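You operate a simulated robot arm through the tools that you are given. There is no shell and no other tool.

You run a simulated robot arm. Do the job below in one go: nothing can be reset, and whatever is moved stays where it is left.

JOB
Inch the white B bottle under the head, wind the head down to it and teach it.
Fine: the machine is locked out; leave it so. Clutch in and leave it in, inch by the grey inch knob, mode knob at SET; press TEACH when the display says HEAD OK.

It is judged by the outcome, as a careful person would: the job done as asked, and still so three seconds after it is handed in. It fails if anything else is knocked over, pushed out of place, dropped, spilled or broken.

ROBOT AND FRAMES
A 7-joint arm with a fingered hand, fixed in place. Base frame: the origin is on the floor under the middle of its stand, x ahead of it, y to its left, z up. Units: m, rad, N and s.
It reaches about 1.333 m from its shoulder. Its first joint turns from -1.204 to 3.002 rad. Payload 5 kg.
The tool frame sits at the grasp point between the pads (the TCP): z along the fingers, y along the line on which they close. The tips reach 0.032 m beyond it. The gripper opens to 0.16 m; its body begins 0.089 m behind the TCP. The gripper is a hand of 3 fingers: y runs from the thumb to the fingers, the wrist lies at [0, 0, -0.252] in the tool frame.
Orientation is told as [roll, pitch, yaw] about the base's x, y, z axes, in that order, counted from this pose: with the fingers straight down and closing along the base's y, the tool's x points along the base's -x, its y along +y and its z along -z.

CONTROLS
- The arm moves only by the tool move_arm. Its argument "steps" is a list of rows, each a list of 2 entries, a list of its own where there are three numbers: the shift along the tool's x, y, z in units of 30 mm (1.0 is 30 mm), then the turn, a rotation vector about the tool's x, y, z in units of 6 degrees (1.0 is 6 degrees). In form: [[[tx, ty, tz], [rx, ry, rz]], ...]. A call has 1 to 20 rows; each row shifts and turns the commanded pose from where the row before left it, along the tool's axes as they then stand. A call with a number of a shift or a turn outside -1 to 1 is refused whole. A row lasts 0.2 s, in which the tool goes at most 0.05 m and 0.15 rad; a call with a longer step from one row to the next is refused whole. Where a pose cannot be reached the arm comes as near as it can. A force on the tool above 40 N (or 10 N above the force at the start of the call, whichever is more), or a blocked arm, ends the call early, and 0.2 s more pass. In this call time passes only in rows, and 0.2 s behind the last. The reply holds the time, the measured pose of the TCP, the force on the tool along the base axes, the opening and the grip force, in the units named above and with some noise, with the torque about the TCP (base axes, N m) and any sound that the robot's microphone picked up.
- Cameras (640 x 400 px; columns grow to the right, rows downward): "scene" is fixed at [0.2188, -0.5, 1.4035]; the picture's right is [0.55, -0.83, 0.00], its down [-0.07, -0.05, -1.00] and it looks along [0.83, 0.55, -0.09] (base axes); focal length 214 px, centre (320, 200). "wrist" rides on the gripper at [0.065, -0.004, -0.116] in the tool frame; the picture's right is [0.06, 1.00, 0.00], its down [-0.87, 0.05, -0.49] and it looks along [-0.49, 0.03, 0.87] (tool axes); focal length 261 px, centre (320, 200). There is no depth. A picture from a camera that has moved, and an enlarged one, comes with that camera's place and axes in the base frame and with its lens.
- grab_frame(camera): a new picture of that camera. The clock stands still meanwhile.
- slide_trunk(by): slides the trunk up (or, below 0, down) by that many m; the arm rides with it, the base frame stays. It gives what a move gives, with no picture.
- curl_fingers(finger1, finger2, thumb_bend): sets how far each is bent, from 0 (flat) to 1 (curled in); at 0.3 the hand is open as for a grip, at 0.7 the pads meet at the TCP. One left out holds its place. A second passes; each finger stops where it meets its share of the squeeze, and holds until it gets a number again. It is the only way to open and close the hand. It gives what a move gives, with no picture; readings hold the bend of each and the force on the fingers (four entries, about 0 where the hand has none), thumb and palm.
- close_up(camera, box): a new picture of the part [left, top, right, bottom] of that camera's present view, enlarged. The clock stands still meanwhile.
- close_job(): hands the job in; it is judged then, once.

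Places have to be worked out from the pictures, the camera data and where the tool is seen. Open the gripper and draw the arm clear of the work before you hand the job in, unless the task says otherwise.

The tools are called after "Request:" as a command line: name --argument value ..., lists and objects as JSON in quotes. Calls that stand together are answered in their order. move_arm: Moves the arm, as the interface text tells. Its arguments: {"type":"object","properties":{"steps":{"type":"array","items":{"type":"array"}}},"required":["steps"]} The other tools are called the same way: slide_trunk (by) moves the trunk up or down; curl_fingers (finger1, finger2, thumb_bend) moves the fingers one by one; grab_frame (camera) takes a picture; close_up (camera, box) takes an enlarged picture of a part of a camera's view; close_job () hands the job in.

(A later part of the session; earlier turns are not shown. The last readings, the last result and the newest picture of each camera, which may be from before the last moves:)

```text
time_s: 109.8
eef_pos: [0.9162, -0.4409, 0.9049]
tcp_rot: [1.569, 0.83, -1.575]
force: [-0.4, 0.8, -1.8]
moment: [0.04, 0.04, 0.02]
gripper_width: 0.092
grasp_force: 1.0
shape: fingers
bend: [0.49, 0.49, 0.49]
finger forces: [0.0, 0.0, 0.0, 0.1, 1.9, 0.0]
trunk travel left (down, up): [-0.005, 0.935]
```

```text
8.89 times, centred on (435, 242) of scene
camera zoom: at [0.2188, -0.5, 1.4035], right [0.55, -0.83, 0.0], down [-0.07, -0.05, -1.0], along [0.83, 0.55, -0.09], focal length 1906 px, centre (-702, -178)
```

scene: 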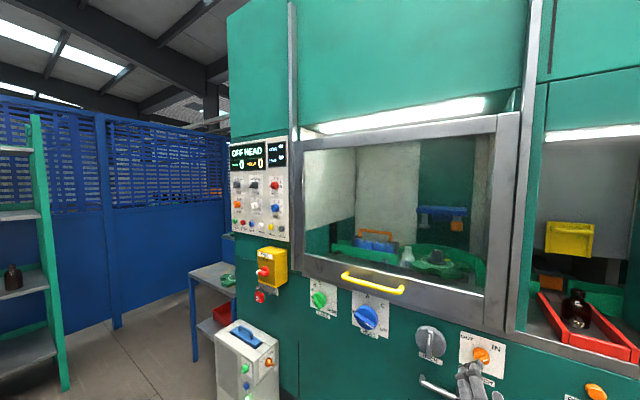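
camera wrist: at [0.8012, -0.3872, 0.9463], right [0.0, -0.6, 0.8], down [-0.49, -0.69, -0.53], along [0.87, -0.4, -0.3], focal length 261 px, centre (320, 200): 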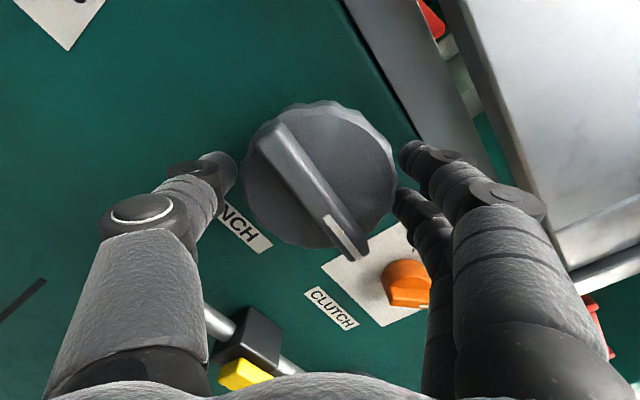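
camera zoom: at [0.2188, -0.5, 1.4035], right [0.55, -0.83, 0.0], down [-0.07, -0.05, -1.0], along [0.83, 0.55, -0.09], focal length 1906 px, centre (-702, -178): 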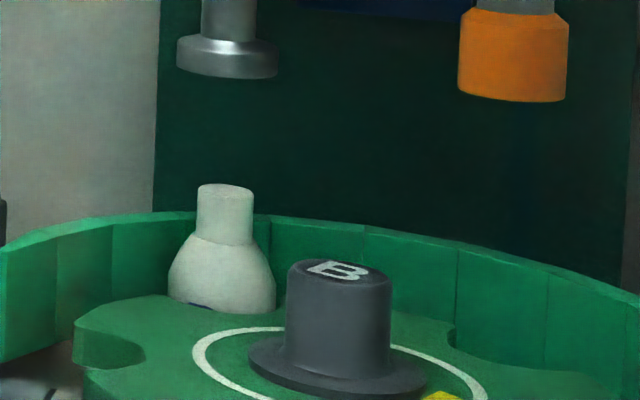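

Everything is steady, with only a 1.8 N thumb touch left. I'll open fully clear and watch for a second.

Request:
curl_fingers --finger1 0.475 --finger2 0.475 --thumb_bend 0.46

Request:
close_up --camera "wrist" --box '[200, 60, 440, 300]'

Request:
close_up --camera "scene" --box '[415, 220, 455, 265]'

Request:
move_arm --steps '[[[0, 0, 0], [0, 0, 0]], [[0, 0, 0], [0, 0, 0]]]'

Request:
close_up --camera "wrist" --box '[200, 60, 440, 300]'

Request:
close_up --camera "scene" --box '[415, 220, 455, 265]'

```text
time_s: 110.8
eef_pos: [0.9161, -0.4402, 0.9058]
tcp_rot: [1.57, 0.831, -1.575]
force: [-0.3, -0.2, -0.6]
moment: [-0.02, 0.01, 0.01]
gripper_width: 0.1007
grasp_force: 0.0
shape: fingers
bend: [0.47, 0.47, 0.46]
finger forces: [0.0, 0.0, 0.1, 0.0, 0.0, 0.0]
trunk travel left (down, up): [-0.005, 0.935]
```

```text
1.67 times, centred on (320, 180) of wrist
camera zoom: at [0.801, -0.3924, 0.9525], right [0.0, -0.69, 0.72], down [-0.49, -0.62, -0.6], along [0.87, -0.36, -0.34], focal length 434 px, centre (320, 233)
```

zoom: 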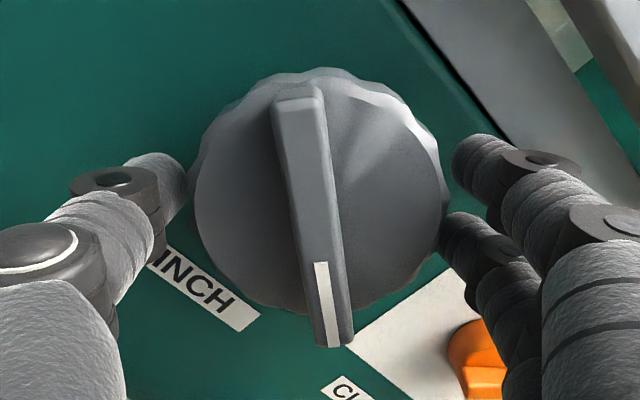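

```text
8.89 times, centred on (435, 242) of scene
camera zoom: at [0.2188, -0.5, 1.4035], right [0.55, -0.83, 0.0], down [-0.07, -0.05, -1.0], along [0.83, 0.55, -0.09], focal length 1906 px, centre (-702, -178)
```

zoom: 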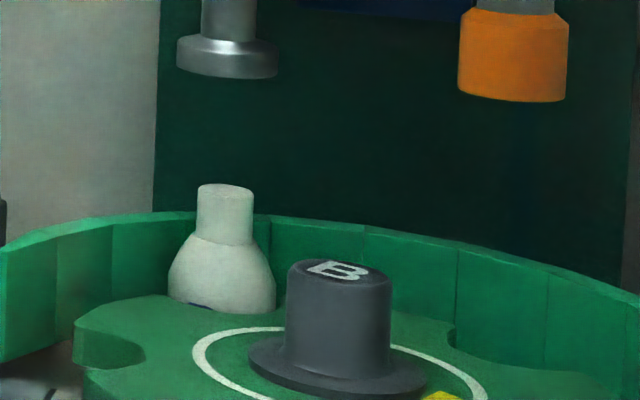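

```text
time_s: 111.4
eef_pos: [0.9164, -0.4401, 0.9063]
tcp_rot: [1.571, 0.83, -1.574]
force: [0.1, 0.2, -0.4]
moment: [0.02, 0.01, 0.02]
gripper_width: 0.1009
grasp_force: 0.2
shape: fingers
bend: [0.47, 0.47, 0.46]
finger forces: [0.0, 0.1, 0.0, 0.1, 0.0, 0.0]
trunk travel left (down, up): [-0.005, 0.935]
```

```text
1.67 times, centred on (320, 180) of wrist
camera zoom: at [0.8011, -0.3924, 0.9524], right [0.0, -0.69, 0.72], down [-0.49, -0.62, -0.6], along [0.87, -0.36, -0.34], focal length 434 px, centre (320, 233)
```

zoom: 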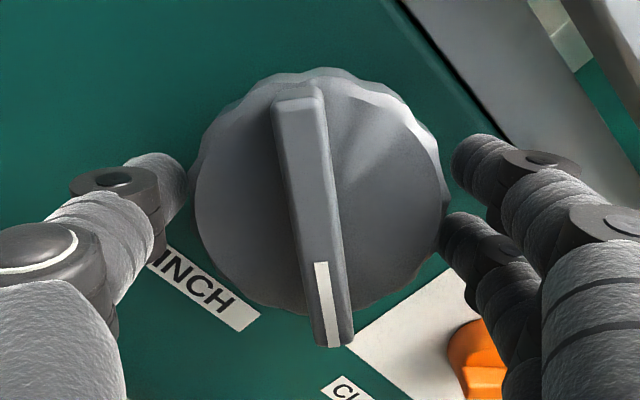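

```text
8.89 times, centred on (435, 242) of scene
camera zoom: at [0.2188, -0.5, 1.4035], right [0.55, -0.83, 0.0], down [-0.07, -0.05, -1.0], along [0.83, 0.55, -0.09], focal length 1906 px, centre (-702, -178)
```

zoom: 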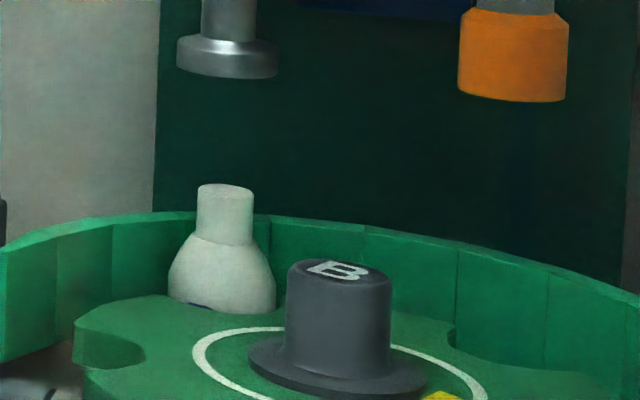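

Knob, wheel and bottle are all still. I'll back the hand straight out, slowly at first.

Request:
move_arm --steps '[[[0, 0, -0.3], [0, 0, 0]], [[0, 0, -0.5], [0, 0, 0]], [[0, 0, -0.8], [0, 0, 0]], [[0, 0, -1], [0, 0, 0]], [[0, 0, -1], [0, 0, 0]], [[0, 0, 0], [0, 0, 0]]]'

Request:
close_up --camera "scene" --box '[415, 220, 455, 265]'

Request:
grab_frame --camera "wrist"

Request:
grab_frame --camera "scene"

```text
time_s: 112.8
eef_pos: [0.8073, -0.4393, 0.9052]
tcp_rot: [1.572, 0.83, -1.574]
force: [0.7, 0.6, -0.5]
moment: [-0.04, -0.01, 0.0]
gripper_width: 0.1012
grasp_force: 0.0
shape: fingers
bend: [0.47, 0.47, 0.46]
finger forces: [0.0, 0.0, 0.1, 0.0, 0.0, 0.1]
trunk travel left (down, up): [-0.005, 0.935]
```

```text
8.89 times, centred on (435, 242) of scene
camera zoom: at [0.2188, -0.5, 1.4035], right [0.55, -0.83, 0.0], down [-0.07, -0.05, -1.0], along [0.83, 0.55, -0.09], focal length 1906 px, centre (-702, -178)
```

zoom: 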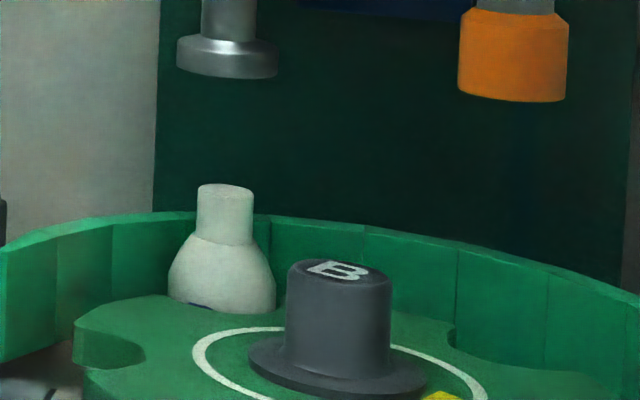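

```text
taken
camera wrist: at [0.6925, -0.3923, 0.9526], right [0.0, -0.69, 0.72], down [-0.49, -0.62, -0.61], along [0.87, -0.36, -0.34], focal length 261 px, centre (320, 200)
```

wrist: 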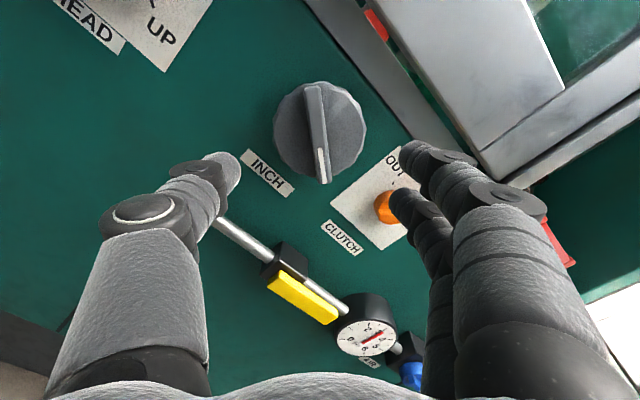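

```text
taken
```

scene: 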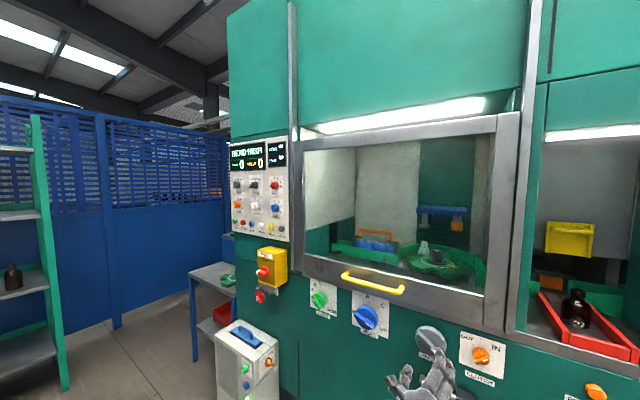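

INCH is clear and everything is steady with HEAD HIGH showing. Now for the HEAD knob at about (y -0.228, z 0.908): its dial runs UP, C, A, B counterclockwise, so I'll keep the hand at +137° and move in front of it to wind counterclockwise.

Request:
move_arm --steps '[[[0.687, -0.732, 0], [0, 0, 0]], [[0.687, -0.732, 0], [0, 0, 0]], [[0.687, -0.732, 0], [0, 0, 0]], [[0.687, -0.732, 0], [0, 0, 0]], [[0.687, -0.732, 0], [0, 0, 0]], [[0.687, -0.732, 0], [0, 0, 0]], [[0.687, -0.732, 0], [0, 0, 0]], [[0, 0, 0], [0, 0, 0]]]'

Request:
curl_fingers --finger1 0.43 --finger2 0.43 --thumb_bend 0.43

Request:
grab_frame --camera "wrist"

Request:
close_up --camera "wrist" --box '[200, 40, 440, 240]'

```text
time_s: 114.6
eef_pos: [0.8103, -0.2277, 0.9095]
tcp_rot: [1.571, 0.832, -1.574]
force: [-0.6, 0.3, 0.4]
moment: [0.01, -0.01, -0.02]
gripper_width: 0.1008
grasp_force: 0.1
shape: fingers
bend: [0.47, 0.47, 0.46]
finger forces: [0.1, 0.1, 0.1, 0.1, 0.1, 0.0]
trunk travel left (down, up): [-0.005, 0.935]
```

```text
time_s: 115.6
eef_pos: [0.8108, -0.2268, 0.9095]
tcp_rot: [1.57, 0.829, -1.573]
force: [0.1, 0.5, 0.7]
moment: [0.0, 0.01, -0.02]
gripper_width: 0.1152
grasp_force: 0.1
shape: fingers
bend: [0.43, 0.43, 0.43]
finger forces: [0.1, 0.0, 0.0, 0.0, 0.0, 0.0]
trunk travel left (down, up): [-0.005, 0.935]
```

```text
taken
camera wrist: at [0.6944, -0.1794, 0.956], right [0.0, -0.69, 0.72], down [-0.49, -0.62, -0.6], along [0.87, -0.36, -0.34], focal length 261 px, centre (320, 200)
```

wrist: 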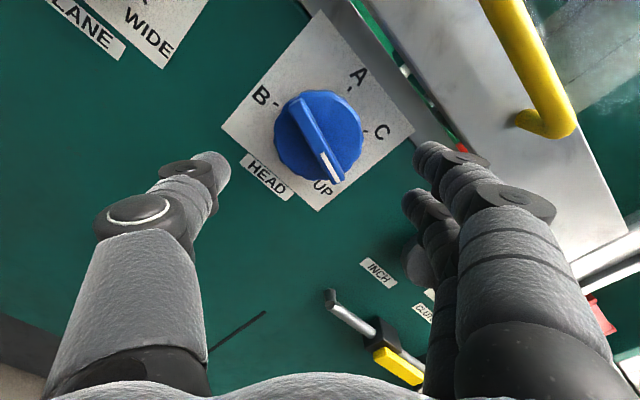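

```text
2.00 times, centred on (320, 140) of wrist
camera zoom: at [0.6944, -0.1794, 0.956], right [0.0, -0.69, 0.72], down [-0.49, -0.62, -0.6], along [0.87, -0.36, -0.34], focal length 521 px, centre (320, 320)
```

zoom: 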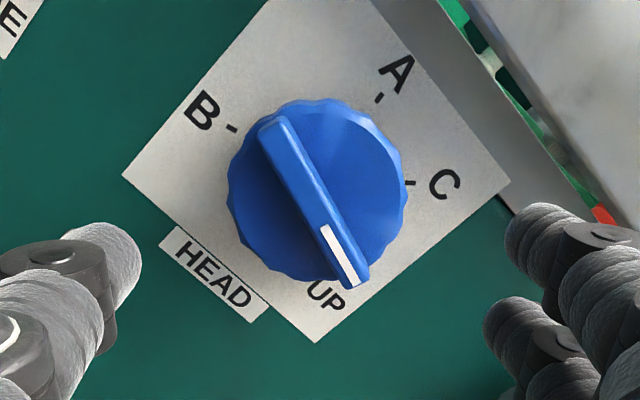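

The knob is centred within about 2 mm, and the picture shows B, A, C, UP around it as expected. I'll narrow the hand slightly to keep clear of the sill and advance over the rim.

Request:
curl_fingers --finger1 0.465 --finger2 0.465 --thumb_bend 0.46

Request:
move_arm --steps '[[[0, -0.05, 0.8], [0, 0, 0]], [[0, 0, 0.8], [0, 0, 0]], [[0, 0, 0.6], [0, 0, 0]], [[0, 0, 0], [0, 0, 0]]]'

Request:
close_up --camera "wrist" --box '[180, 40, 460, 260]'

Request:
close_up --camera "scene" --box '[320, 260, 440, 360]'

```text
time_s: 116.6
eef_pos: [0.8097, -0.2273, 0.9095]
tcp_rot: [1.57, 0.831, -1.574]
force: [0.1, -0.3, -0.2]
moment: [-0.05, 0.02, 0.04]
gripper_width: 0.1046
grasp_force: 0.0
shape: fingers
bend: [0.46, 0.46, 0.46]
finger forces: [0.0, 0.1, 0.0, 0.1, 0.0, 0.0]
trunk travel left (down, up): [-0.005, 0.935]
```

```text
time_s: 117.6
eef_pos: [0.8772, -0.228, 0.9083]
tcp_rot: [1.57, 0.833, -1.575]
force: [0.6, -0.4, 0.6]
moment: [0.05, 0.03, 0.0]
gripper_width: 0.1044
grasp_force: 0.1
shape: fingers
bend: [0.46, 0.46, 0.46]
finger forces: [0.1, 0.0, 0.0, 0.0, 0.1, 0.1]
trunk travel left (down, up): [-0.005, 0.935]
```

```text
1.82 times, centred on (320, 150) of wrist
camera zoom: at [0.7608, -0.1792, 0.9542], right [0.0, -0.69, 0.72], down [-0.49, -0.62, -0.6], along [0.87, -0.36, -0.34], focal length 474 px, centre (320, 291)
```

zoom: 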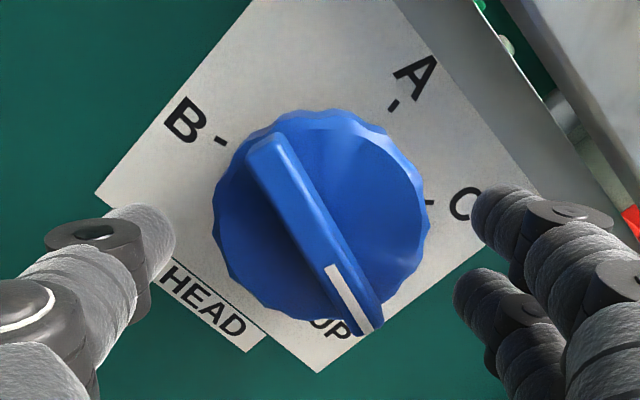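

```text
4.00 times, centred on (380, 310) of scene
camera zoom: at [0.2188, -0.5, 1.4035], right [0.55, -0.83, 0.0], down [-0.07, -0.05, -1.0], along [0.83, 0.55, -0.09], focal length 858 px, centre (80, -240)
```

zoom: 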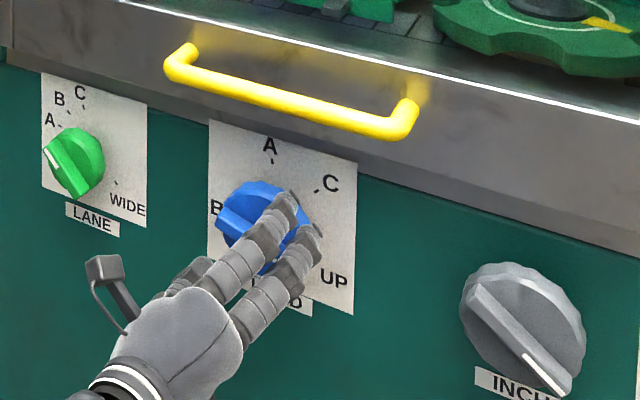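

The knob sits centrally between the digits. I'll go in the remaining 38 mm and close on its rim.

Request:
move_arm --steps '[[[0, 0, 0.5], [0, 0, 0]], [[0, 0, 0.45], [0, 0, 0]], [[0, 0, 0.33], [0, 0, 0]], [[0, 0, 0], [0, 0, 0]]]'

Request:
curl_fingers --finger1 0.62 --finger2 0.62 --thumb_bend 0.62

Request:
close_up --camera "wrist" --box '[180, 40, 460, 260]'

Request:
close_up --camera "scene" --box '[320, 260, 440, 360]'

```text
time_s: 118.6
eef_pos: [0.913, -0.228, 0.9062]
tcp_rot: [1.571, 0.83, -1.575]
force: [-0.5, -0.2, -0.6]
moment: [0.0, 0.0, 0.0]
gripper_width: 0.1042
grasp_force: 0.1
shape: fingers
bend: [0.46, 0.46, 0.46]
finger forces: [0.0, 0.0, 0.0, 0.0, 0.1, 0.0]
trunk travel left (down, up): [-0.005, 0.935]
```

```text
time_s: 119.6
eef_pos: [0.9126, -0.2285, 0.9078]
tcp_rot: [1.569, 0.831, -1.574]
force: [2.6, -0.4, 1.9]
moment: [-0.03, 0.01, 0.06]
gripper_width: 0.0815
grasp_force: 19.2
shape: fingers
bend: [0.52, 0.51, 0.56]
finger forces: [9.8, 9.7, 0.1, 0.0, 18.2, 0.1]
trunk travel left (down, up): [-0.005, 0.935]
```

```text
1.82 times, centred on (320, 150) of wrist
camera zoom: at [0.7982, -0.179, 0.9539], right [0.0, -0.69, 0.72], down [-0.49, -0.62, -0.6], along [0.87, -0.36, -0.34], focal length 474 px, centre (320, 291)
```

zoom: 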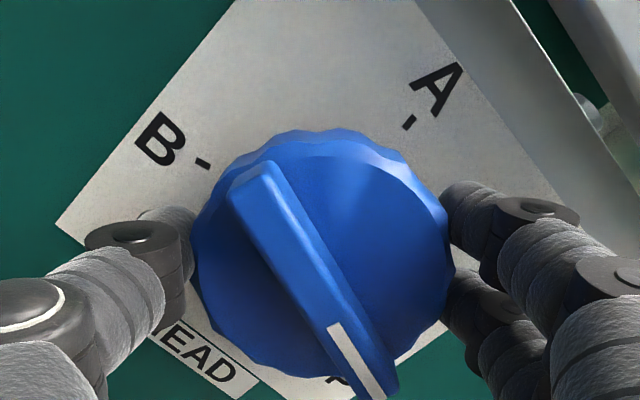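

```text
4.00 times, centred on (380, 310) of scene
camera zoom: at [0.2188, -0.5, 1.4035], right [0.55, -0.83, 0.0], down [-0.07, -0.05, -1.0], along [0.83, 0.55, -0.09], focal length 858 px, centre (80, -240)
```

zoom: 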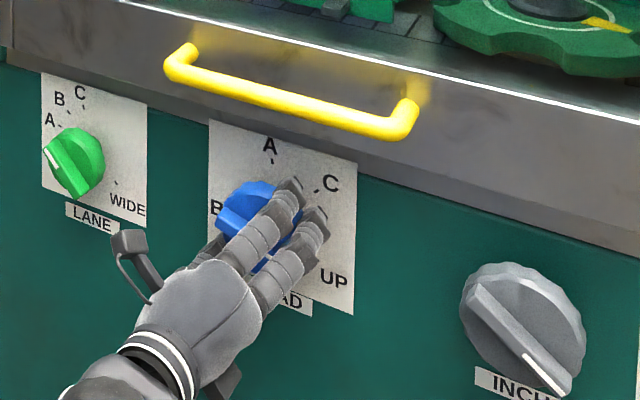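

The HEAD knob is gripped at 19 N. I'll turn counterclockwise 24° and check that the head moves down.

Request:
move_arm --steps '[[[0, 0, 0], [0, 0, -1]], [[0, 0, 0], [0, 0, -1]], [[0, 0, 0], [0, 0, -1]], [[0, 0, 0], [0, 0, -1]], [[0, 0, 0], [0, 0, 0]]]'

Request:
close_up --camera "scene" --box '[385, 200, 485, 285]'

Request:
close_up --camera "wrist" --box '[180, 40, 460, 260]'

Request:
close_up --camera "scene" --box '[220, 130, 300, 210]'

```text
time_s: 120.8
eef_pos: [0.9139, -0.228, 0.9072]
tcp_rot: [1.568, 0.411, -1.573]
force: [2.8, 4.8, -0.8]
moment: [0.01, 0.01, 0.12]
gripper_width: 0.0815
grasp_force: 18.3
shape: fingers
bend: [0.52, 0.51, 0.56]
finger forces: [8.9, 8.5, 0.0, 0.1, 20.1, 0.0]
trunk travel left (down, up): [-0.005, 0.935]
```

```text
4.71 times, centred on (435, 242) of scene
camera zoom: at [0.2188, -0.5, 1.4035], right [0.55, -0.83, 0.0], down [-0.07, -0.05, -1.0], along [0.83, 0.55, -0.09], focal length 1009 px, centre (-221, 0)
```

zoom: 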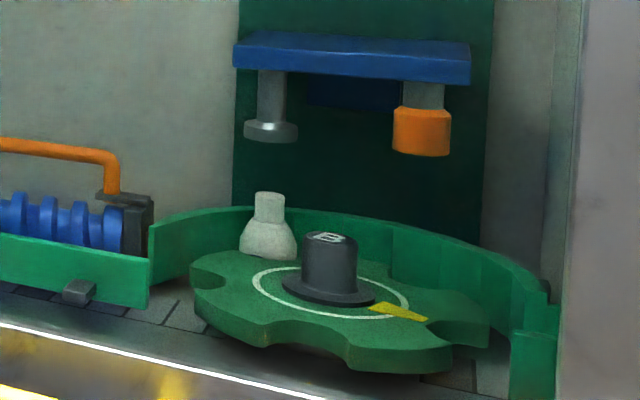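

```text
1.82 times, centred on (320, 150) of wrist
camera zoom: at [0.7982, -0.1647, 0.9306], right [0.0, -0.34, 0.94], down [-0.49, -0.82, -0.3], along [0.87, -0.46, -0.17], focal length 474 px, centre (320, 291)
```

zoom: 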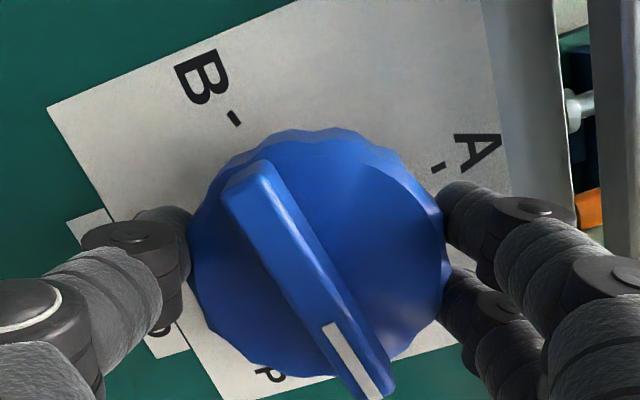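

```text
5.00 times, centred on (260, 170) of scene
camera zoom: at [0.2188, -0.5, 1.4035], right [0.55, -0.83, 0.0], down [-0.07, -0.05, -1.0], along [0.83, 0.55, -0.09], focal length 1072 px, centre (620, 350)
```

zoom: 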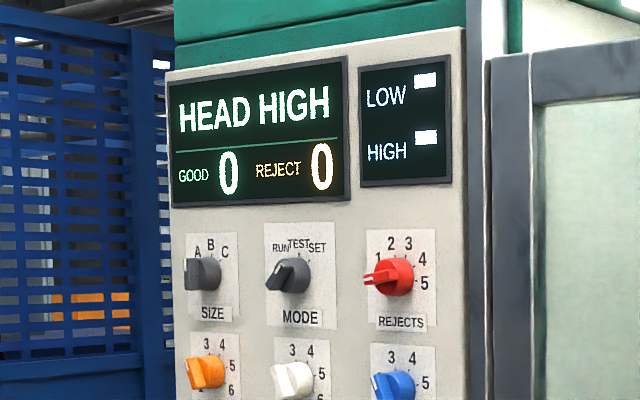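

The head came down about 8 px for 24° of knob, and the rate agrees with reaching the bottle near the B mark. I'll keep winding another 36°.

Request:
move_arm --steps '[[[0, 0, 0], [0, 0, -1]], [[0, 0, 0], [0, 0, -1]], [[0, 0, 0], [0, 0, -1]], [[0, 0, 0], [0, 0, -1]], [[0, 0, 0], [0, 0, -1]], [[0, 0, 0], [0, 0, -1]], [[0, 0, 0], [0, 0, 0]]]'

Request:
close_up --camera "scene" --box '[385, 200, 485, 285]'

Request:
close_up --camera "wrist" --box '[180, 40, 460, 260]'

```text
time_s: 122.4
eef_pos: [0.9142, -0.2278, 0.9061]
tcp_rot: [1.568, -0.219, -1.573]
force: [-0.4, 18.0, -8.6]
moment: [0.07, 0.23, 0.49]
gripper_width: 0.0815
grasp_force: 19.4
shape: fingers
bend: [0.53, 0.52, 0.56]
finger forces: [10.5, 6.5, 0.0, 0.0, 22.0, 0.0]
trunk travel left (down, up): [-0.005, 0.935]
```

```text
4.71 times, centred on (435, 242) of scene
camera zoom: at [0.2188, -0.5, 1.4035], right [0.55, -0.83, 0.0], down [-0.07, -0.05, -1.0], along [0.83, 0.55, -0.09], focal length 1009 px, centre (-221, 0)
```

zoom: 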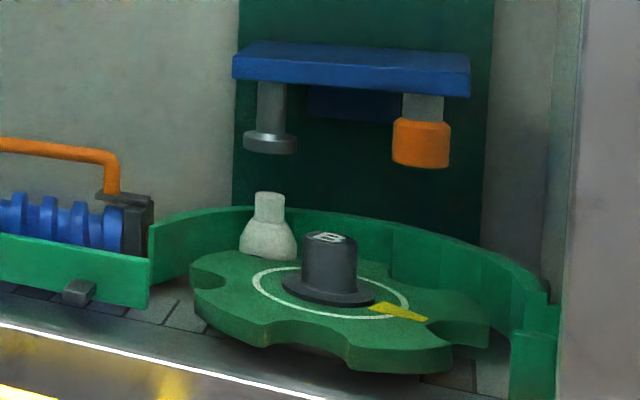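

```text
1.82 times, centred on (320, 150) of wrist
camera zoom: at [0.7984, -0.1634, 0.8897], right [0.0, 0.28, 0.96], down [-0.49, -0.84, 0.24], along [0.87, -0.47, 0.14], focal length 474 px, centre (320, 291)
```

zoom: 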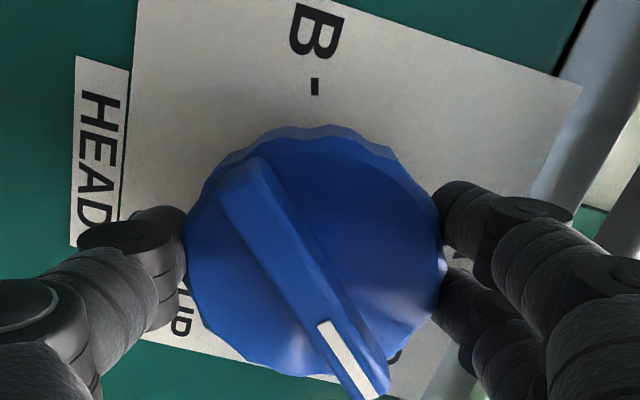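

The head is lower by about 20 px in all, and an 18 N side load shows the hand's axis is slightly off the knob's. I'll shift 1.5 mm to relieve it and wind another 24°.

Request:
move_arm --steps '[[[0.05, -0.015, 0], [0, 0, -1]], [[0, 0, 0], [0, 0, -1]], [[0, 0, 0], [0, 0, -1]], [[0, 0, 0], [0, 0, -1]], [[0, 0, 0], [0, 0, 0]]]'

Request:
close_up --camera "scene" --box '[385, 200, 485, 285]'

Request:
close_up --camera "wrist" --box '[180, 40, 460, 260]'

Request:
close_up --camera "scene" --box '[320, 260, 440, 360]'

```text
time_s: 123.6
eef_pos: [0.9136, -0.2259, 0.9041]
tcp_rot: [1.567, -0.637, -1.573]
force: [-3.6, 11.8, -16.6]
moment: [0.08, 0.43, 0.39]
gripper_width: 0.0815
grasp_force: 19.4
shape: fingers
bend: [0.53, 0.52, 0.56]
finger forces: [10.6, 6.6, 0.0, 0.0, 22.5, 0.0]
trunk travel left (down, up): [-0.005, 0.935]
```

```text
4.71 times, centred on (435, 242) of scene
camera zoom: at [0.2188, -0.5, 1.4035], right [0.55, -0.83, 0.0], down [-0.07, -0.05, -1.0], along [0.83, 0.55, -0.09], focal length 1009 px, centre (-221, 0)
```

zoom: 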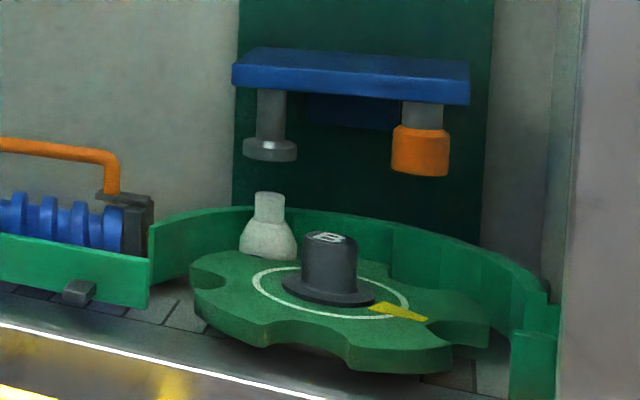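

```text
1.82 times, centred on (320, 150) of wrist
camera zoom: at [0.7986, -0.1756, 0.8648], right [0.0, 0.64, 0.77], down [-0.49, -0.66, 0.56], along [0.87, -0.38, 0.31], focal length 474 px, centre (320, 291)
```

zoom: 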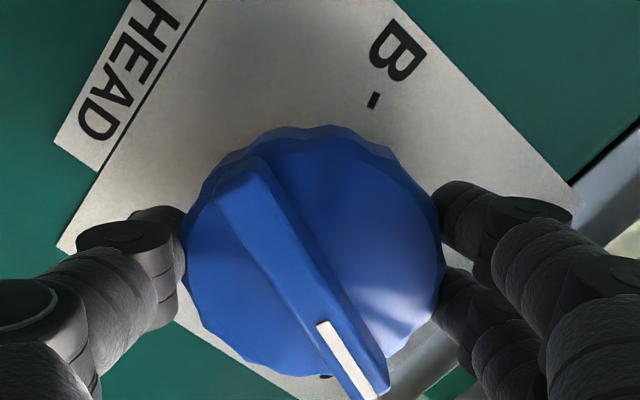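

```text
4.00 times, centred on (380, 310) of scene
camera zoom: at [0.2188, -0.5, 1.4035], right [0.55, -0.83, 0.0], down [-0.07, -0.05, -1.0], along [0.83, 0.55, -0.09], focal length 858 px, centre (80, -240)
```

zoom: 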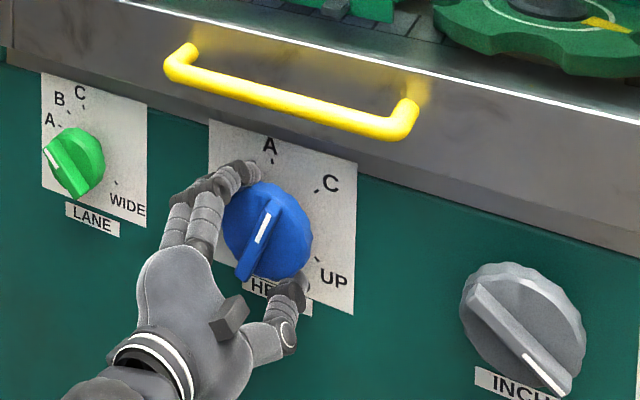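

The head continues down and the pointer is near +19°, between C and A. The side load follows the hand at about 19 N, so I'll shift another 1.5 mm that way and wind 24° more.

Request:
move_arm --steps '[[[0.05, -0.02, 0], [0, 0, -1]], [[0, 0, 0], [0, 0, -1]], [[0, 0, 0], [0, 0, -1]], [[0, 0, 0], [0, 0, -1]], [[0, 0, 0], [0, 0, 0]]]'

Request:
close_up --camera "scene" --box '[385, 200, 485, 285]'

Request:
close_up --camera "wrist" --box '[180, 40, 460, 260]'

Request:
close_up --camera "scene" --box '[220, 130, 300, 210]'

```text
time_s: 124.8
eef_pos: [0.9149, -0.2275, 0.9039]
tcp_rot: [1.568, -1.056, -1.573]
force: [-10.7, 3.1, -18.7]
moment: [0.1, 0.6, -0.01]
gripper_width: 0.0815
grasp_force: 19.6
shape: fingers
bend: [0.54, 0.53, 0.56]
finger forces: [10.5, 6.7, 0.1, 0.0, 23.0, 0.1]
trunk travel left (down, up): [-0.005, 0.935]
```

```text
4.71 times, centred on (435, 242) of scene
camera zoom: at [0.2188, -0.5, 1.4035], right [0.55, -0.83, 0.0], down [-0.07, -0.05, -1.0], along [0.83, 0.55, -0.09], focal length 1009 px, centre (-221, 0)
```

zoom: 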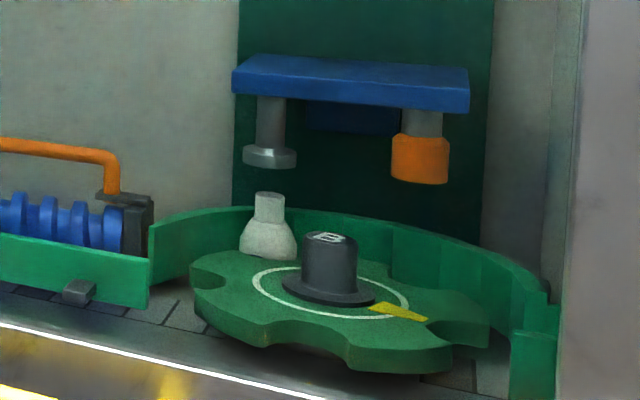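

```text
1.82 times, centred on (320, 150) of wrist
camera zoom: at [0.799, -0.1966, 0.847], right [0.0, 0.9, 0.44], down [-0.49, -0.38, 0.78], along [0.87, -0.22, 0.44], focal length 474 px, centre (320, 291)
```

zoom: 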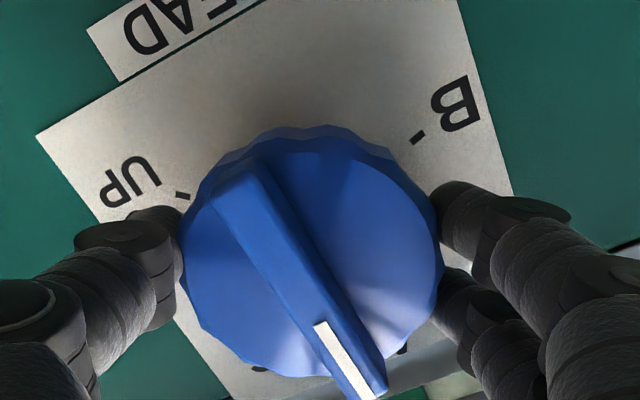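

```text
5.00 times, centred on (260, 170) of scene
camera zoom: at [0.2188, -0.5, 1.4035], right [0.55, -0.83, 0.0], down [-0.07, -0.05, -1.0], along [0.83, 0.55, -0.09], focal length 1072 px, centre (620, 350)
```

zoom: 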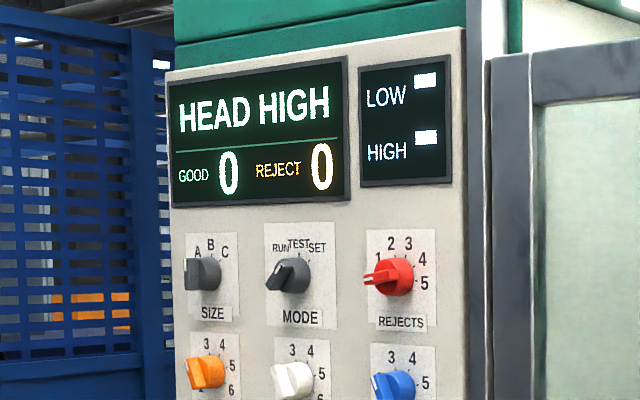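

The pointer is about at A and the gap to the bottle has roughly halved; still HEAD HIGH. I'll wind another 24° with a further 2 mm easing shift.

Request:
move_arm --steps '[[[0.07, -0.02, 0], [0, 0, -1]], [[0, 0, 0], [0, 0, -1]], [[0, 0, 0], [0, 0, -1]], [[0, 0, 0], [0, 0, -1]], [[0, 0, 0], [0, 0, 0]]]'

Request:
close_up --camera "scene" --box '[385, 200, 485, 285]'

Request:
close_up --camera "wrist" --box '[180, 40, 460, 260]'

Request:
close_up --camera "scene" --box '[220, 130, 300, 210]'

```text
time_s: 126.0
eef_pos: [0.913, -0.2266, 0.9028]
tcp_rot: [1.556, -1.471, -1.561]
force: [2.2, -8.6, -6.4]
moment: [0.07, 0.21, -0.21]
gripper_width: 0.0815
grasp_force: 19.6
shape: fingers
bend: [0.54, 0.53, 0.56]
finger forces: [8.6, 7.3, 0.0, 0.0, 23.9, 0.0]
trunk travel left (down, up): [-0.005, 0.935]
```

```text
4.71 times, centred on (435, 242) of scene
camera zoom: at [0.2188, -0.5, 1.4035], right [0.55, -0.83, 0.0], down [-0.07, -0.05, -1.0], along [0.83, 0.55, -0.09], focal length 1009 px, centre (-221, 0)
```

zoom: 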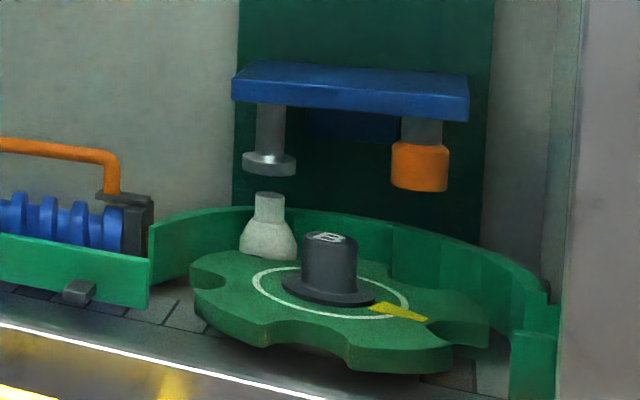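

```text
1.82 times, centred on (320, 150) of wrist
camera zoom: at [0.7983, -0.2229, 0.8386], right [0.0, 1.0, 0.03], down [-0.49, -0.03, 0.87], along [0.87, -0.02, 0.49], focal length 474 px, centre (320, 291)
```

zoom: 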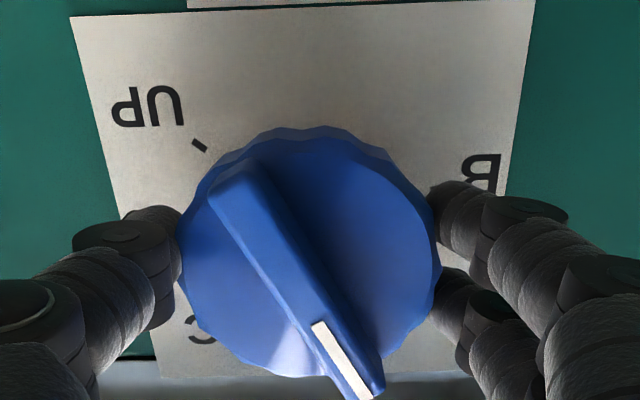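

```text
5.00 times, centred on (260, 170) of scene
camera zoom: at [0.2188, -0.5, 1.4035], right [0.55, -0.83, 0.0], down [-0.07, -0.05, -1.0], along [0.83, 0.55, -0.09], focal length 1072 px, centre (620, 350)
```

zoom: 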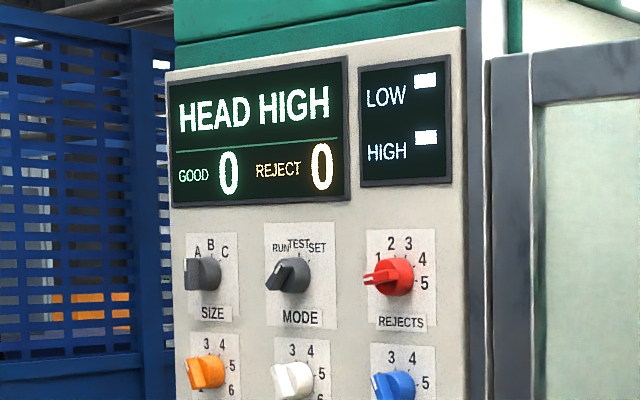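

Side load has eased and the gap above the bottle is now about 20 px. I'll wind another 24°.

Request:
move_arm --steps '[[[0, 0, 0], [0, 0, -1]], [[0, 0, 0], [0, 0, -1]], [[0, 0, 0], [0, 0, -1]], [[0, 0, 0], [0, 0, -1]], [[0, 0, 0], [0, 0, 0]]]'

Request:
close_up --camera "scene" --box '[415, 205, 455, 265]'

Request:
close_up --camera "wrist" --box '[180, 40, 460, 260]'

Request:
close_up --camera "scene" --box '[220, 130, 300, 210]'

```text
time_s: 127.2
eef_pos: [0.9139, -0.2266, 0.9011]
tcp_rot: [-1.563, -1.249, 1.562]
force: [-0.4, -14.3, -13.9]
moment: [0.06, 0.34, -0.43]
gripper_width: 0.0818
grasp_force: 20.4
shape: fingers
bend: [0.54, 0.53, 0.55]
finger forces: [10.0, 6.1, 0.1, 0.0, 23.9, 0.0]
trunk travel left (down, up): [-0.005, 0.935]
```

```text
6.67 times, centred on (435, 235) of scene
camera zoom: at [0.2188, -0.5, 1.4035], right [0.55, -0.83, 0.0], down [-0.07, -0.05, -1.0], along [0.83, 0.55, -0.09], focal length 1430 px, centre (-447, -33)
```

zoom: 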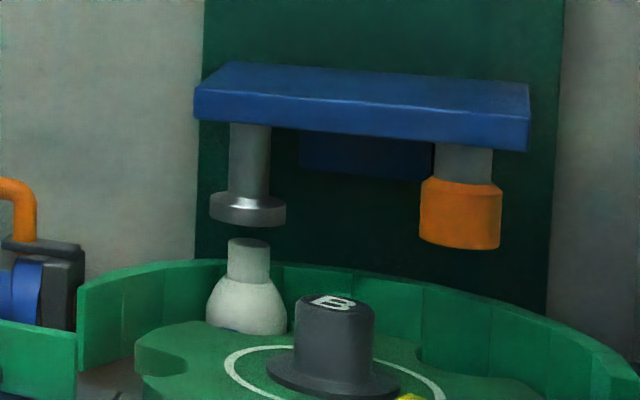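

```text
1.82 times, centred on (320, 150) of wrist
camera zoom: at [0.7982, -0.2506, 0.8425], right [0.0, 0.93, -0.37], down [-0.49, 0.33, 0.81], along [0.87, 0.18, 0.45], focal length 474 px, centre (320, 291)
```

zoom: 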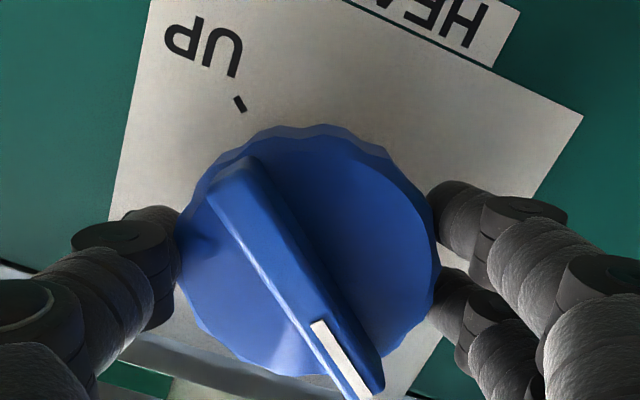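

```text
5.00 times, centred on (260, 170) of scene
camera zoom: at [0.2188, -0.5, 1.4035], right [0.55, -0.83, 0.0], down [-0.07, -0.05, -1.0], along [0.83, 0.55, -0.09], focal length 1072 px, centre (620, 350)
```

zoom: 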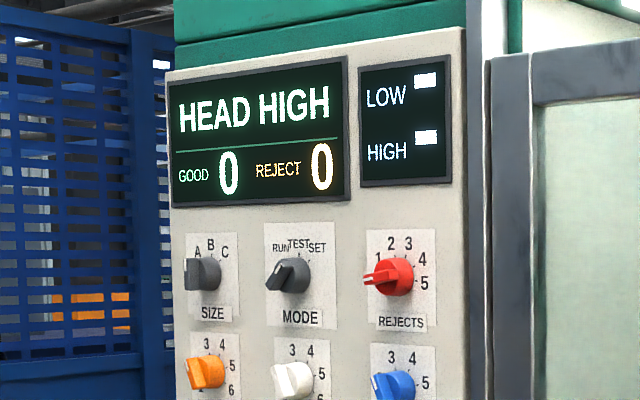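

The head is nicely centred over the bottle neck with roughly 12 mm to go. I'll wind 18° and check the display.

Request:
move_arm --steps '[[[0.05, 0, 0], [0, 0, -1]], [[0, 0, 0], [0, 0, -1]], [[0, 0, 0], [0, 0, -1]], [[0, 0, 0], [0, 0, 0]]]'

Request:
close_up --camera "scene" --box '[415, 205, 455, 265]'

Request:
close_up --camera "scene" --box '[220, 130, 300, 210]'

Request:
close_up --camera "wrist" --box '[180, 40, 460, 260]'

```text
time_s: 128.2
eef_pos: [0.9146, -0.2282, 0.8992]
tcp_rot: [-1.57, -0.936, 1.567]
force: [2.0, -20.7, -7.4]
moment: [0.14, 0.19, -0.52]
gripper_width: 0.0818
grasp_force: 19.7
shape: fingers
bend: [0.54, 0.53, 0.55]
finger forces: [9.1, 5.5, 0.0, 0.1, 25.4, 0.0]
trunk travel left (down, up): [-0.005, 0.935]
```

```text
6.67 times, centred on (435, 235) of scene
camera zoom: at [0.2188, -0.5, 1.4035], right [0.55, -0.83, 0.0], down [-0.07, -0.05, -1.0], along [0.83, 0.55, -0.09], focal length 1430 px, centre (-447, -33)
```

zoom: 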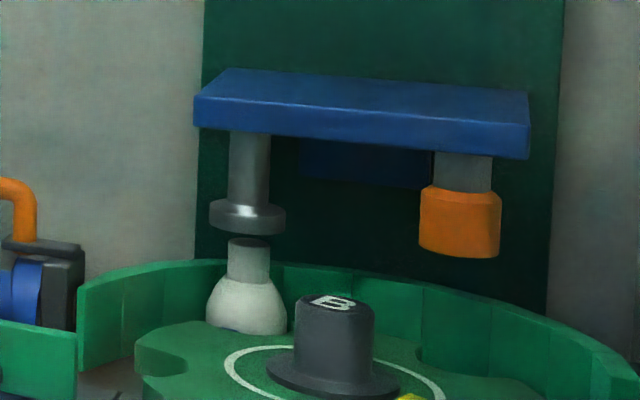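

```text
5.00 times, centred on (260, 170) of scene
camera zoom: at [0.2188, -0.5, 1.4035], right [0.55, -0.83, 0.0], down [-0.07, -0.05, -1.0], along [0.83, 0.55, -0.09], focal length 1072 px, centre (620, 350)
```

zoom: 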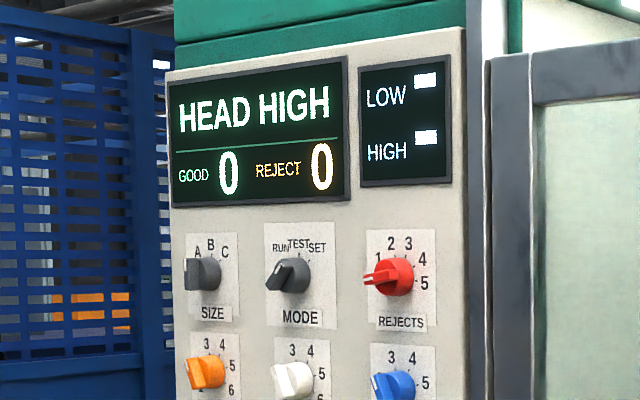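

```text
1.82 times, centred on (320, 150) of wrist
camera zoom: at [0.798, -0.2685, 0.8517], right [0.0, 0.77, -0.64], down [-0.49, 0.56, 0.67], along [0.87, 0.31, 0.38], focal length 474 px, centre (320, 291)
```

zoom: 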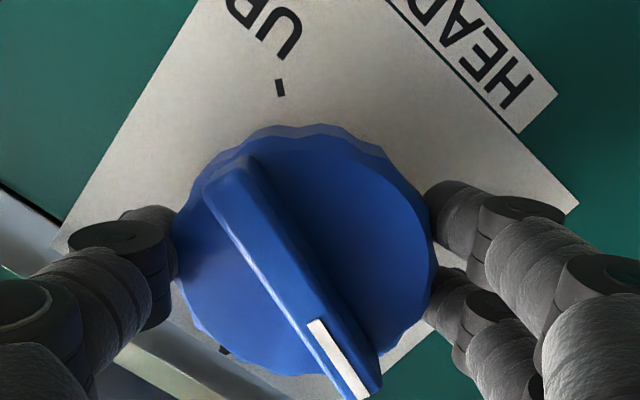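

The gap is now only a few millimetres and still HEAD HIGH. I'll wind 6° at a time from here, checking the display each time.

Request:
move_arm --steps '[[[0, 0, 0], [0, 0, -1]], [[0, 0, 0], [0, 0, 0]]]'

Request:
close_up --camera "scene" --box '[415, 205, 455, 265]'

Request:
close_up --camera "scene" --box '[220, 130, 300, 210]'

```text
time_s: 128.8
eef_pos: [0.9142, -0.2277, 0.9003]
tcp_rot: [-1.568, -0.832, 1.563]
force: [-1.4, -22.8, -11.1]
moment: [0.16, 0.19, -0.63]
gripper_width: 0.0819
grasp_force: 20.2
shape: fingers
bend: [0.54, 0.53, 0.55]
finger forces: [10.7, 5.7, 0.1, 0.1, 24.3, 0.0]
trunk travel left (down, up): [-0.005, 0.935]
```

```text
6.67 times, centred on (435, 235) of scene
camera zoom: at [0.2188, -0.5, 1.4035], right [0.55, -0.83, 0.0], down [-0.07, -0.05, -1.0], along [0.83, 0.55, -0.09], focal length 1430 px, centre (-447, -33)
```

zoom: 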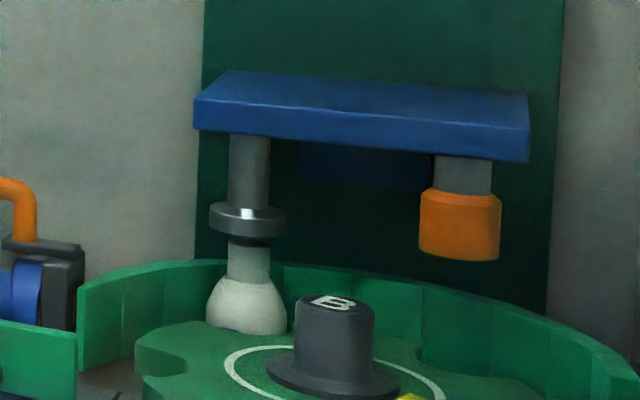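

```text
5.00 times, centred on (260, 170) of scene
camera zoom: at [0.2188, -0.5, 1.4035], right [0.55, -0.83, 0.0], down [-0.07, -0.05, -1.0], along [0.83, 0.55, -0.09], focal length 1072 px, centre (620, 350)
```

zoom: 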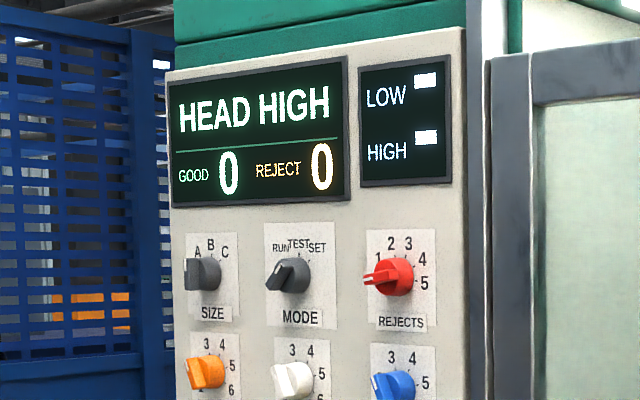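

Still HEAD HIGH. Another 6°.

Request:
move_arm --steps '[[[0, 0, 0], [0, 0, -1]], [[0, 0, 0], [0, 0, 0]]]'

Request:
close_up --camera "scene" --box '[415, 205, 455, 265]'

Request:
close_up --camera "scene" --box '[220, 130, 300, 210]'

Request:
close_up --camera "wrist" --box '[180, 40, 460, 260]'

```text
time_s: 129.4
eef_pos: [0.9137, -0.2277, 0.8997]
tcp_rot: [-1.568, -0.727, 1.563]
force: [1.1, -26.7, -9.5]
moment: [0.13, 0.23, -0.72]
gripper_width: 0.0818
grasp_force: 21.0
shape: fingers
bend: [0.54, 0.53, 0.55]
finger forces: [11.3, 5.3, 0.0, 0.0, 24.4, 0.0]
trunk travel left (down, up): [-0.005, 0.935]
```

```text
6.67 times, centred on (435, 235) of scene
camera zoom: at [0.2188, -0.5, 1.4035], right [0.55, -0.83, 0.0], down [-0.07, -0.05, -1.0], along [0.83, 0.55, -0.09], focal length 1430 px, centre (-447, -33)
```

zoom: 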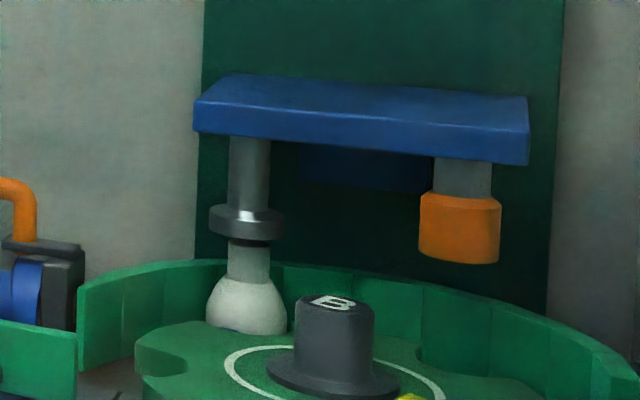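

```text
5.00 times, centred on (260, 170) of scene
camera zoom: at [0.2188, -0.5, 1.4035], right [0.55, -0.83, 0.0], down [-0.07, -0.05, -1.0], along [0.83, 0.55, -0.09], focal length 1072 px, centre (620, 350)
```

zoom: 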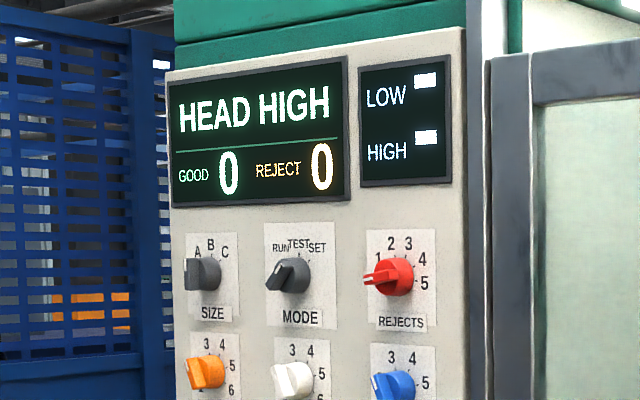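

```text
1.82 times, centred on (320, 150) of wrist
camera zoom: at [0.798, -0.2786, 0.8615], right [0.0, 0.62, -0.79], down [-0.49, 0.69, 0.54], along [0.87, 0.38, 0.3], focal length 474 px, centre (320, 291)
```

zoom: 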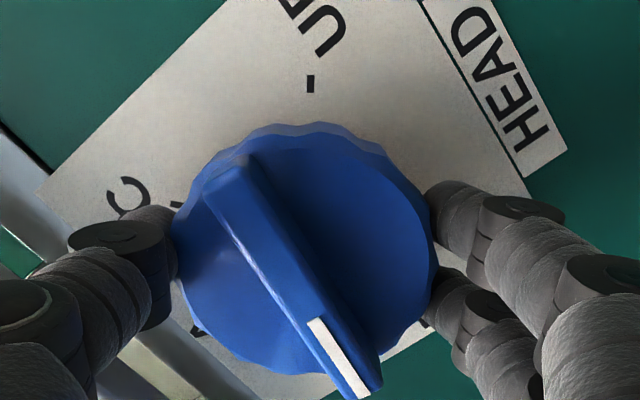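

The head is right at the bottle top but the display still says HEAD HIGH; the pointer is about -84° and B is at about -106°. I'll ease the side load by shifting 2 mm right and wind 6° more.

Request:
move_arm --steps '[[[0.05, -0.05, 0], [0, 0, -0.5]], [[0, 0, 0], [0, 0, -0.5]], [[0, 0, 0], [0, 0, 0]]]'

Request:
close_up --camera "scene" --box '[415, 205, 455, 265]'

Request:
close_up --camera "scene" --box '[220, 130, 300, 210]'

```text
time_s: 130.2
eef_pos: [0.9143, -0.2292, 0.9005]
tcp_rot: [-1.57, -0.622, 1.565]
force: [-0.5, -22.4, -11.7]
moment: [0.11, 0.28, -0.6]
gripper_width: 0.0824
grasp_force: 20.2
shape: fingers
bend: [0.54, 0.53, 0.55]
finger forces: [12.2, 7.0, 0.1, 0.0, 20.8, 0.0]
trunk travel left (down, up): [-0.005, 0.935]
```

```text
6.67 times, centred on (435, 235) of scene
camera zoom: at [0.2188, -0.5, 1.4035], right [0.55, -0.83, 0.0], down [-0.07, -0.05, -1.0], along [0.83, 0.55, -0.09], focal length 1430 px, centre (-447, -33)
```

zoom: 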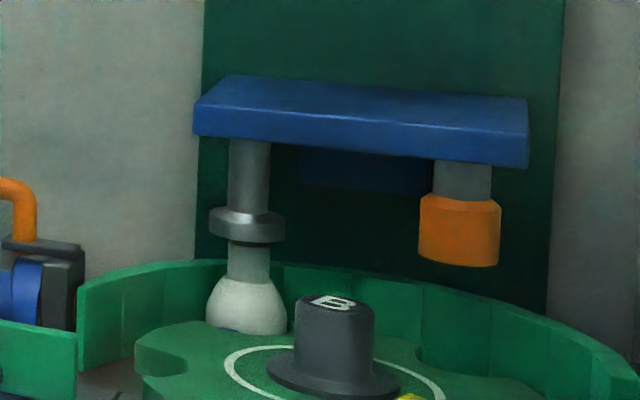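

```text
5.00 times, centred on (260, 170) of scene
camera zoom: at [0.2188, -0.5, 1.4035], right [0.55, -0.83, 0.0], down [-0.07, -0.05, -1.0], along [0.83, 0.55, -0.09], focal length 1072 px, centre (620, 350)
```

zoom: 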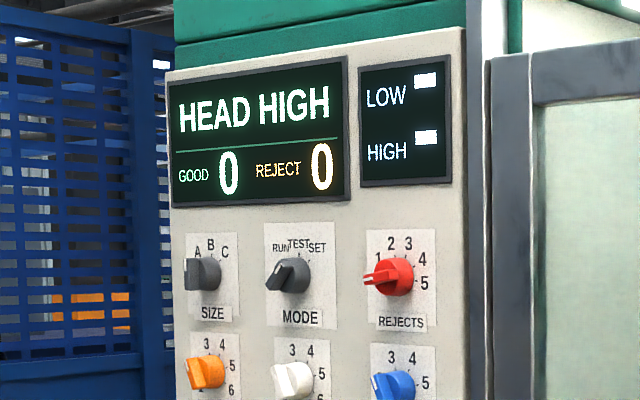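

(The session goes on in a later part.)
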